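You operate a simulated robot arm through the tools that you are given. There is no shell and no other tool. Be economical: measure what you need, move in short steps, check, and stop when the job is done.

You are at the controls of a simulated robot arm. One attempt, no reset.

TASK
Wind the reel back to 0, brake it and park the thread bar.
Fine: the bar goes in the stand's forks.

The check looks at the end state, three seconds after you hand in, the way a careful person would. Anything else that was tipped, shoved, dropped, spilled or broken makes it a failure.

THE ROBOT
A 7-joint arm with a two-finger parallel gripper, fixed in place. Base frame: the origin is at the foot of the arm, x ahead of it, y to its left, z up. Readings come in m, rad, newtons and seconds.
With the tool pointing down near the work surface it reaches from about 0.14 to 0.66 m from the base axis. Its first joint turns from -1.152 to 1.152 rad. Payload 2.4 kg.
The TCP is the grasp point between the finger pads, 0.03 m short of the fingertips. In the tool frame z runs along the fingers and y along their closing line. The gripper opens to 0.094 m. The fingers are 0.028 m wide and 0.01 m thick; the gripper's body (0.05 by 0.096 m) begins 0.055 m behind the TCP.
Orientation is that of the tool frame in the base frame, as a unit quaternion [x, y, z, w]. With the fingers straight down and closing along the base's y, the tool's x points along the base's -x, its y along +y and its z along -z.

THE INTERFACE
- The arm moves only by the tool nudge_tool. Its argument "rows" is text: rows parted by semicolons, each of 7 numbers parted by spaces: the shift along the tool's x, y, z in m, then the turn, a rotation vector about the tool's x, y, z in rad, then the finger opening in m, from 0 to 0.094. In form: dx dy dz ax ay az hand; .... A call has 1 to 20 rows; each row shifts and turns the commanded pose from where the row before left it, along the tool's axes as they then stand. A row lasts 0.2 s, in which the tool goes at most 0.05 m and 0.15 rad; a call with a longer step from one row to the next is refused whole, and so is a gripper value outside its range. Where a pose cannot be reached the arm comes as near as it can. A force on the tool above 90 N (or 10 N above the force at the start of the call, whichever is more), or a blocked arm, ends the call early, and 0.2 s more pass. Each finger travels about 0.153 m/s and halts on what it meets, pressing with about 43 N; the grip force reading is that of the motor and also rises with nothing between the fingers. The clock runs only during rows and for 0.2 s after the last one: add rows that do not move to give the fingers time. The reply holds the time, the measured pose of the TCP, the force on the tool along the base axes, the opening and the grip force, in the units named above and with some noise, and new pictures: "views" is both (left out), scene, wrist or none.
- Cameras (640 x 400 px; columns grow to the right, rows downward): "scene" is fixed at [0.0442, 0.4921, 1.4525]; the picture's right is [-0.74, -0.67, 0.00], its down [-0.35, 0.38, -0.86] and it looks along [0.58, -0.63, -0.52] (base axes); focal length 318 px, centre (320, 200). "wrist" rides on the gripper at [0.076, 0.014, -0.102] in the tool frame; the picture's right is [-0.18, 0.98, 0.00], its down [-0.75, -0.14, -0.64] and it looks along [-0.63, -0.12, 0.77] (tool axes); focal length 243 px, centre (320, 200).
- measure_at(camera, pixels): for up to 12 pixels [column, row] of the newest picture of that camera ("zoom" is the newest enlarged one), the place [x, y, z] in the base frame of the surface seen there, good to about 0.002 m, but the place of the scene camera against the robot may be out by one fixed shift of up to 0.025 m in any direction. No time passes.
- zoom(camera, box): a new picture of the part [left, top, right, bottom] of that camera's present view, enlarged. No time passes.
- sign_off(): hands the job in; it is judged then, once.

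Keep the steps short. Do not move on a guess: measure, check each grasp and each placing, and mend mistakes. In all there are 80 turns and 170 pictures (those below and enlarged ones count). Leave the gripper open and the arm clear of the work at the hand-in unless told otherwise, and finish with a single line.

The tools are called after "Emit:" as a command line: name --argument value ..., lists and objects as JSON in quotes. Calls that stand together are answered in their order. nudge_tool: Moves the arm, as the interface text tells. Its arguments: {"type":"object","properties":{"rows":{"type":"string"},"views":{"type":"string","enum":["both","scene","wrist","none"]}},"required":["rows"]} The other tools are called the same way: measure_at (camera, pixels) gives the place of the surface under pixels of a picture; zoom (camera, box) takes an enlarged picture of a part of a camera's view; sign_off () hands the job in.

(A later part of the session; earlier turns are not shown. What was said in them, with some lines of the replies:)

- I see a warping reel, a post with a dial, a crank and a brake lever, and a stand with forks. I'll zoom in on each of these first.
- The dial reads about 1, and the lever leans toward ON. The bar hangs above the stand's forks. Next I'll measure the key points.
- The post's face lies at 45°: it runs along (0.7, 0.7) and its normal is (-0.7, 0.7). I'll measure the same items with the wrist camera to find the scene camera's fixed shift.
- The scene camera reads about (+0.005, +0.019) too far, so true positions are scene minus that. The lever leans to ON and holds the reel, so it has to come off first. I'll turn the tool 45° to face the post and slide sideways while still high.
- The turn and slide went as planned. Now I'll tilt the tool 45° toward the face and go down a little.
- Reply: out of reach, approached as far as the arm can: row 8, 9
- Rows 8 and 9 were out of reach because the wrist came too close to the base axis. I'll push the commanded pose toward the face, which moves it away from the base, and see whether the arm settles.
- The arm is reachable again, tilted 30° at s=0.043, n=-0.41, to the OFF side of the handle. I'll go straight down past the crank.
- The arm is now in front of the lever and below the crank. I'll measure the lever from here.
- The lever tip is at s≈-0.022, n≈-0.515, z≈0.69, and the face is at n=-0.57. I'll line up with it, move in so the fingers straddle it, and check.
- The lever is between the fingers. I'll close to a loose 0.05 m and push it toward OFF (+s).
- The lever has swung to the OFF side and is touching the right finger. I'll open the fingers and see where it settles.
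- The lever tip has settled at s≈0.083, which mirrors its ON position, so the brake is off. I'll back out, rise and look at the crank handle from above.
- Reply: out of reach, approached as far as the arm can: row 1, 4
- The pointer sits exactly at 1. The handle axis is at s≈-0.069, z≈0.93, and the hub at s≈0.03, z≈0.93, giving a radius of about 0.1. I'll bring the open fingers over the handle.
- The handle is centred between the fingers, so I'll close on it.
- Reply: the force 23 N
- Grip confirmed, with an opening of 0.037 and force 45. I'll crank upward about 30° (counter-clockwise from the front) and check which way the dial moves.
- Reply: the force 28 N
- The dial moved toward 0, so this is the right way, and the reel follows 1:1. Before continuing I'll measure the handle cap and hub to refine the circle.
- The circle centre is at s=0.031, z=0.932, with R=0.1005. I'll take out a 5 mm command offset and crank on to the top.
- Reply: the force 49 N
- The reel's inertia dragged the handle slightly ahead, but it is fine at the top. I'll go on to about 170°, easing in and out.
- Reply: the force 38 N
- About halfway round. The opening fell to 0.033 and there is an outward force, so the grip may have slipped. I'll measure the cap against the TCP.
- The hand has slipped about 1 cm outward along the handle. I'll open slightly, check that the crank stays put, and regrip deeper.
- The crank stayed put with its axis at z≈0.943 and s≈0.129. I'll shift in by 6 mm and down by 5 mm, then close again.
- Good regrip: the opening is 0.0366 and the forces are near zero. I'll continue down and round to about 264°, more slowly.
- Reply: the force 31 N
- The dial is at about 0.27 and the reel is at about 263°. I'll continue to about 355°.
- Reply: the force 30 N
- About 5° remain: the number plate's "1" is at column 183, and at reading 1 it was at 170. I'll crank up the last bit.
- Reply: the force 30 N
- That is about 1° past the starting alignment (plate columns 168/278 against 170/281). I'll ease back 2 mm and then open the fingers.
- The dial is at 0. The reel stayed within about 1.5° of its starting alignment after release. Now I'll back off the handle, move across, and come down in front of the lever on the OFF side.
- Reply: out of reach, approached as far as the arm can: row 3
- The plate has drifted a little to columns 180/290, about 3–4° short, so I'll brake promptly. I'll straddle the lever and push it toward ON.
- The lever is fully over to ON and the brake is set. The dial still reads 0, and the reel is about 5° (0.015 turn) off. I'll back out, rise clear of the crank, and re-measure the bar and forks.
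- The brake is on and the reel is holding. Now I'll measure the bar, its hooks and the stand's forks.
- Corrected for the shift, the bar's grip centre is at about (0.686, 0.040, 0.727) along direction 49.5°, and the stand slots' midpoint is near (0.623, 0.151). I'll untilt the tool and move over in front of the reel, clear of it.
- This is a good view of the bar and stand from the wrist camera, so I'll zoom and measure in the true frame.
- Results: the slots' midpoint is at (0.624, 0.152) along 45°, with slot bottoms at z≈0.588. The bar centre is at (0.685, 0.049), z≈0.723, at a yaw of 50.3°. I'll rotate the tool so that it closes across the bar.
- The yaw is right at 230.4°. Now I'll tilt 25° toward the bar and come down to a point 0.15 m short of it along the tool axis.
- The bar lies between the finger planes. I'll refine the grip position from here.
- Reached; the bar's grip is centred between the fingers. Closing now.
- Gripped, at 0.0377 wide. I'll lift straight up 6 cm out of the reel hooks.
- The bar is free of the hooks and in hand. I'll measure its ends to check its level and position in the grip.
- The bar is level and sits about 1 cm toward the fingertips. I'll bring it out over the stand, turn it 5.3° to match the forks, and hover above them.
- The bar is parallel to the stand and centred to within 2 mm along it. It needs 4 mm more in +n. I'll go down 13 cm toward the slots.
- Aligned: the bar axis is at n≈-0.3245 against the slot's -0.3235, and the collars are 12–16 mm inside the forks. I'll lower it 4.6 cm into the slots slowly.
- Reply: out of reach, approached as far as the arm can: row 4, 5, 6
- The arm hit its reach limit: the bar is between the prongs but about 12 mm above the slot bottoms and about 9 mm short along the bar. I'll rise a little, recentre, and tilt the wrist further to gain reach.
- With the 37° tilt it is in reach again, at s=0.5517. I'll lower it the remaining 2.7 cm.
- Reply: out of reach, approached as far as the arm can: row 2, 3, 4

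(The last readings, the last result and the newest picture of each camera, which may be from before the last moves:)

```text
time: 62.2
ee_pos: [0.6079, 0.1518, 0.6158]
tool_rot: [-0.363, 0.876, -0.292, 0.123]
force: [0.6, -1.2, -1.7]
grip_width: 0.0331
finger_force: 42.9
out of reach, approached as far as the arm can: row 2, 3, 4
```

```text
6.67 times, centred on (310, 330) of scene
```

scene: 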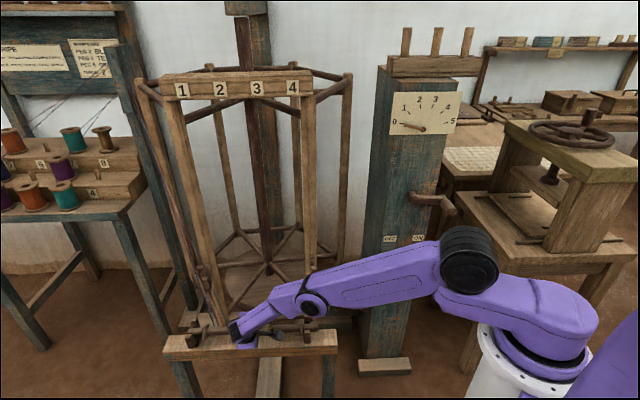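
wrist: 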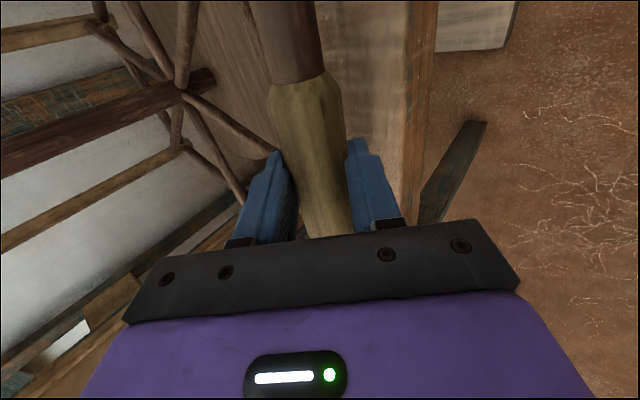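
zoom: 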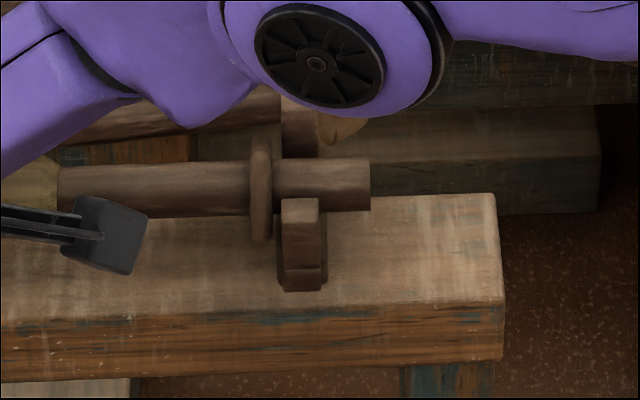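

More tilt doesn't help. The bar is in the slots about 1 cm above the bottom but sits about 14 mm low along its axis. I'll shift partway back (6 mm along, 6 mm up), then let it settle into the slots. After that I'll regrip with the hand leaned toward the base and centre it.

Emit:
nudge_tool --rows "-0.003 -0.0018 -0.0024 0 0 0 0.01;-0.003 -0.0018 -0.0024 0 0 0 0.01;0 0 0 0 0 0 0.01;0 0 0 0 0 0 0.01" --views "scene"

Emit:
zoom --camera "scene" --box '[170, 300, 230, 360]'

Emit:
zoom --camera "scene" --box '[280, 300, 340, 360]'

```text
time: 63.2
ee_pos: [0.6128, 0.1563, 0.6212]
tool_rot: [-0.362, 0.877, -0.292, 0.123]
force: [0.2, -0.6, -2.2]
grip_width: 0.0331
finger_force: 43.1
```

scene: 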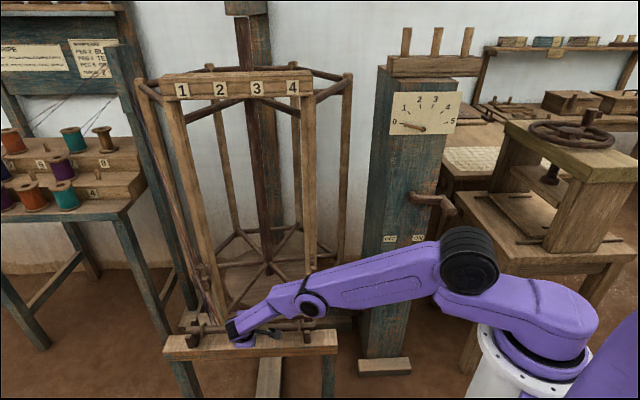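

```text
6.67 times, centred on (200, 330) of scene
```

zoom: 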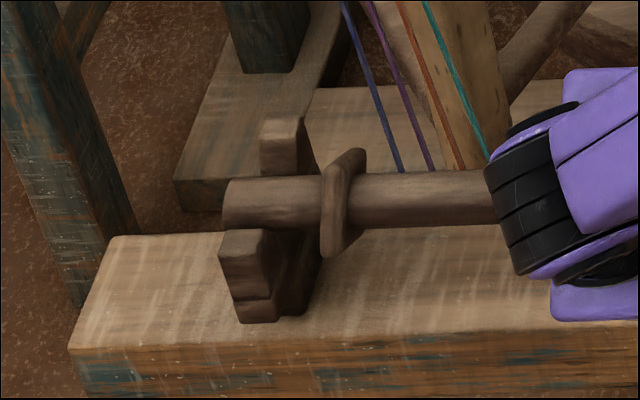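

```text
6.67 times, centred on (310, 330) of scene
```

zoom: 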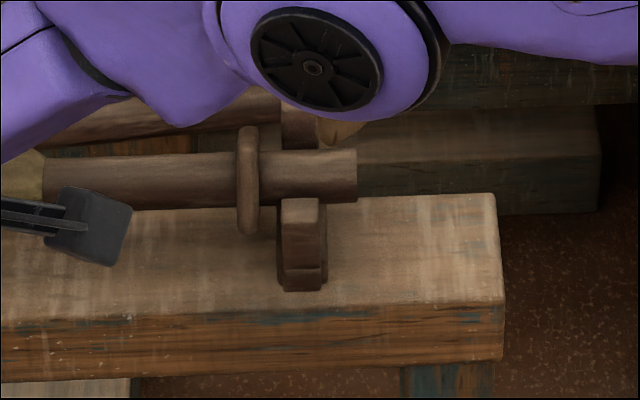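

The coverage is good now: both ends span the forks and the collars are clear. I'll shift 4 mm in -n to the slot centre and open gently.

Emit:
nudge_tool --rows "0 -0.0032 0.0024 0 0 0 0.01;0 0 0 0 0 0 0.01;0 0 0 0 0 0 0.036;0 0 0 0 0 0 0.042;0 0 0 0 0 0 0.05;0 0 0 0 0 0 0.055;0 0 0 0 0 0 0.055" --views "both"

Emit:
zoom --camera "scene" --box '[170, 300, 230, 360]'

Emit:
zoom --camera "scene" --box '[280, 300, 340, 360]'

```text
time: 64.8
ee_pos: [0.6129, 0.1528, 0.6234]
tool_rot: [-0.362, 0.876, -0.293, 0.123]
force: [1.3, 0.4, 0.4]
grip_width: 0.0551
finger_force: 0.1
```

scene: 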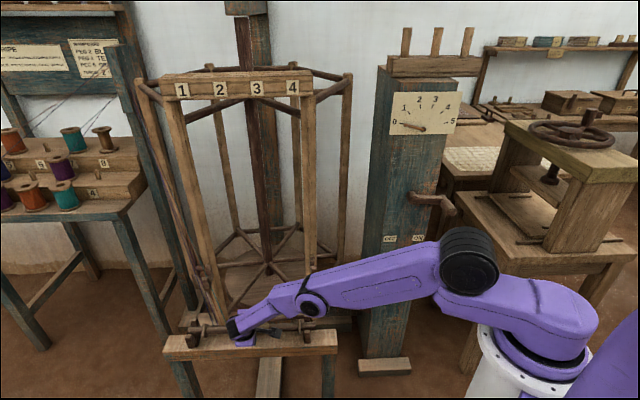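
wrist: 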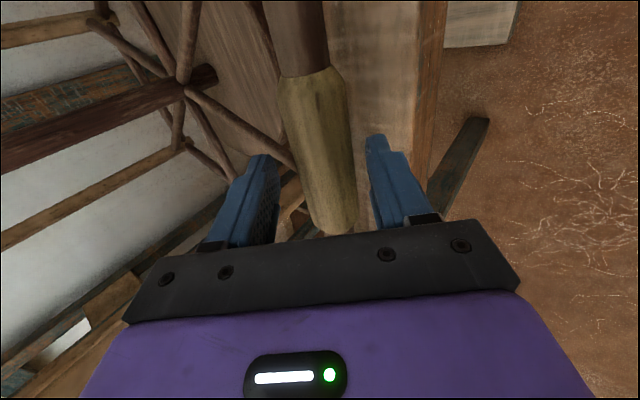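

```text
6.67 times, centred on (200, 330) of scene
```

zoom: 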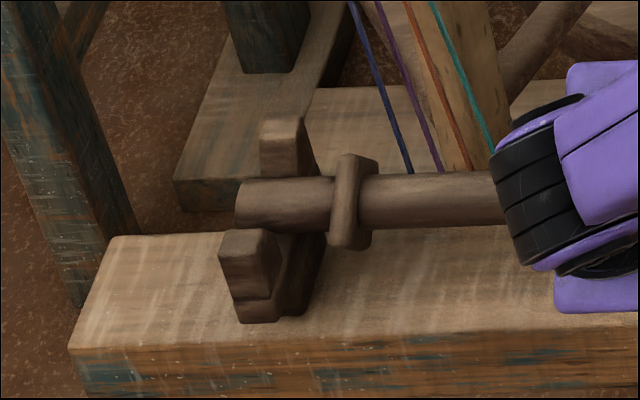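

```text
6.67 times, centred on (310, 330) of scene
```

zoom: 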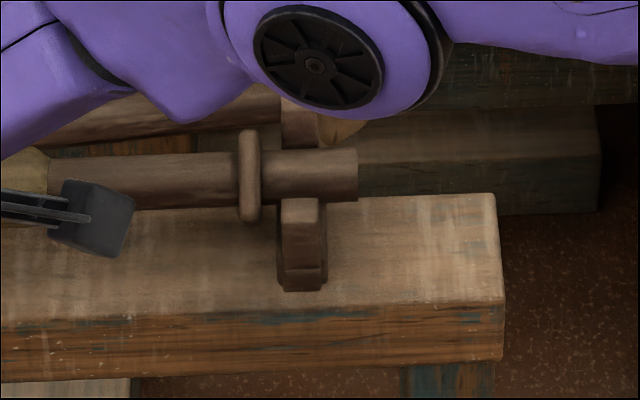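

The fingers are open, but the bar seems not to have dropped much. I'll measure its height.

Emit:
measure_at --camera "zoom" --pixels '[[150, 180], [200, 180], [300, 175], [345, 175], [300, 210], [302, 105]]'

Emit:
measure_at --camera "scene" --pixels '[[192, 330], [196, 330], [211, 330], [220, 330], [188, 337], [194, 321]]'

Emit:
measure_at --camera "wrist" --pixels '[[300, 30], [310, 90], [320, 140], [330, 200], [335, 140], [300, 140], [345, 160]]'

```text
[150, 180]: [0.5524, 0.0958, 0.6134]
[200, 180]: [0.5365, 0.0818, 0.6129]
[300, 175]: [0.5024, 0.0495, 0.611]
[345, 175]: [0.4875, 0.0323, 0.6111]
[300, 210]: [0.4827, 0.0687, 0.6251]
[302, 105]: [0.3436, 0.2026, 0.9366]
```

```text
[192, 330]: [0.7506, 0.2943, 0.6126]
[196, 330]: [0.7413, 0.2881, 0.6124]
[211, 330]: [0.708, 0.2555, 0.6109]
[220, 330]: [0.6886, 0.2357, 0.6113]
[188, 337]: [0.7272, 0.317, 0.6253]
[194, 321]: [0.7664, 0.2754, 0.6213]
```

```text
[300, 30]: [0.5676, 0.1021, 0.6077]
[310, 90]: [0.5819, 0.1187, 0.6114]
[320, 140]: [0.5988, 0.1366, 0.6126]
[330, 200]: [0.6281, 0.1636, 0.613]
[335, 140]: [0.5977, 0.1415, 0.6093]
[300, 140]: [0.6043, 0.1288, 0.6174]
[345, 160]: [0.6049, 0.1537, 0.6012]
```

The bar now rests in both slots: it is level, its axis is at z≈0.604, the slot bottoms are at 0.588–0.59, and the prong tops at 0.625 stand above the axis. I'll back straight out along the fingers.

Emit:
nudge_tool --rows "0 0 0 0 0 0 0.065;0 0 -0.015 0 0 0 0.065;0 0 -0.025 0 0 0 0.065;0 0 -0.03 0 0 0 0.065;0 0 -0.04 0 0 0 0.065;0 0 -0.04 0 0 0 0.065" --views "both"

Emit:
zoom --camera "scene" --box '[150, 250, 350, 375]'

```text
time: 66.2
ee_pos: [0.552, 0.2169, 0.7423]
tool_rot: [-0.361, 0.877, -0.292, 0.123]
force: [0.7, -0.5, -0.9]
grip_width: 0.065
finger_force: 0.0
```

scene: 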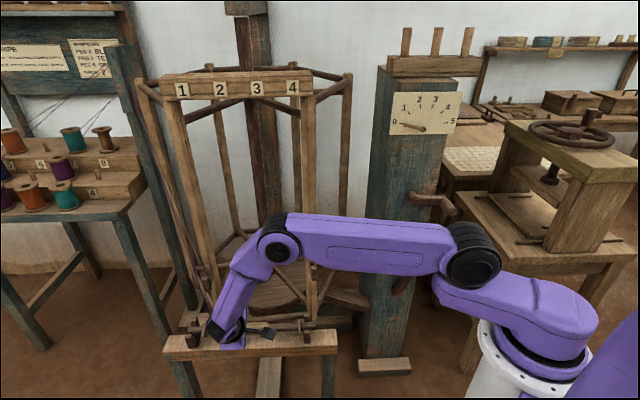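
wrist: 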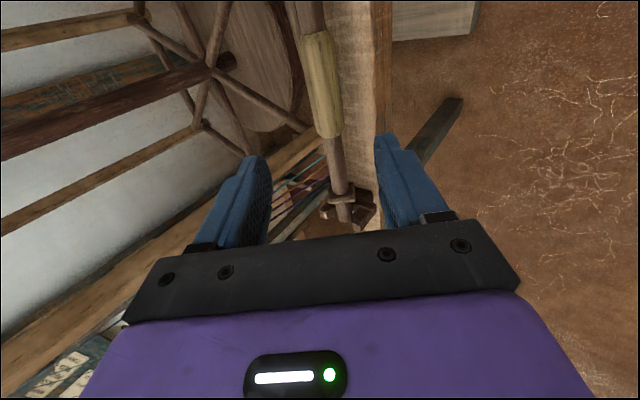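

```text
3.20 times, centred on (250, 312) of scene
```

zoom: 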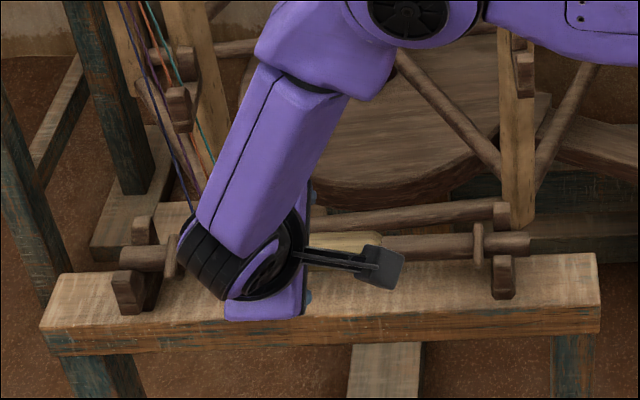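

The hand is clear of the bar, so I'll raise the arm well away and open fully.

Emit:
nudge_tool --rows "0 -0.0241 -0.032 0 0 0 0.065;0 -0.0241 -0.032 0 0 0 0.065;0 -0.0241 -0.032 0 0 0 0.08;0 -0.0241 -0.032 0 0 0 0.094;0 -0.0241 -0.032 0 0 0 0.094;0 -0.0241 -0.032 0 0 0 0.094;0 -0.0241 -0.032 0 0 0 0.094;0 -0.0241 -0.032 0 0 0 0.094" --views "both"

Emit:
zoom --camera "scene" --box '[150, 250, 350, 375]'

Emit:
zoom --camera "scene" --box '[380, 80, 470, 140]'

```text
time: 68.0
ee_pos: [0.549, 0.2154, 1.0638]
tool_rot: [-0.363, 0.876, -0.293, 0.122]
force: [-0.6, 0.1, 0.3]
grip_width: 0.0942
finger_force: 0.0
```

scene: 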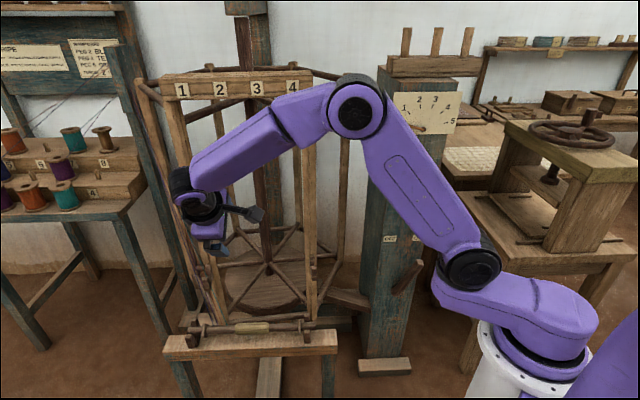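
wrist: 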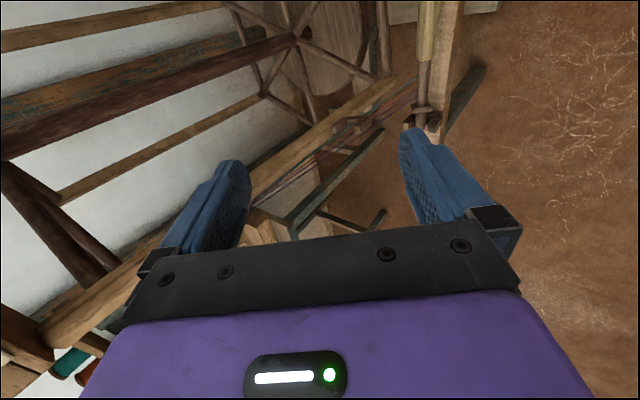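

```text
3.20 times, centred on (250, 312) of scene
```

zoom: 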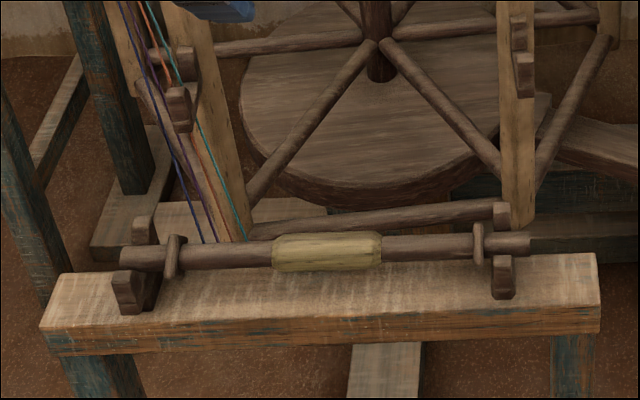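

```text
6.67 times, centred on (425, 110) of scene
```

zoom: 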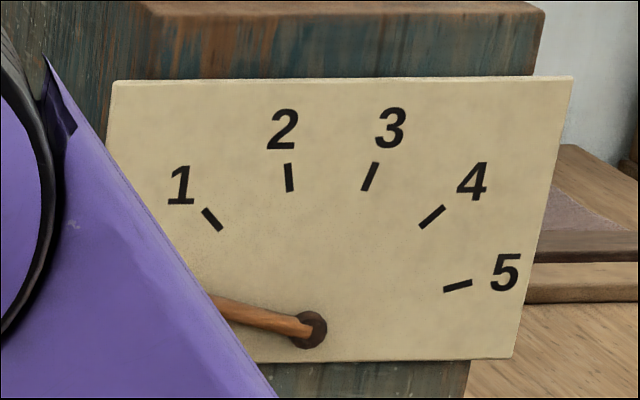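

The bar is seated in both forks, the dial reads 0, and the lever is at ON. The gripper is open and the arm is clear, so I'm handing in.

Emit:
sign_off

```text
The job is handed in.
```

The reel is wound back to 0 on the dial (about 5° short of a full turn back), the brake is on, and the thread bar rests in both of the stand's forks.
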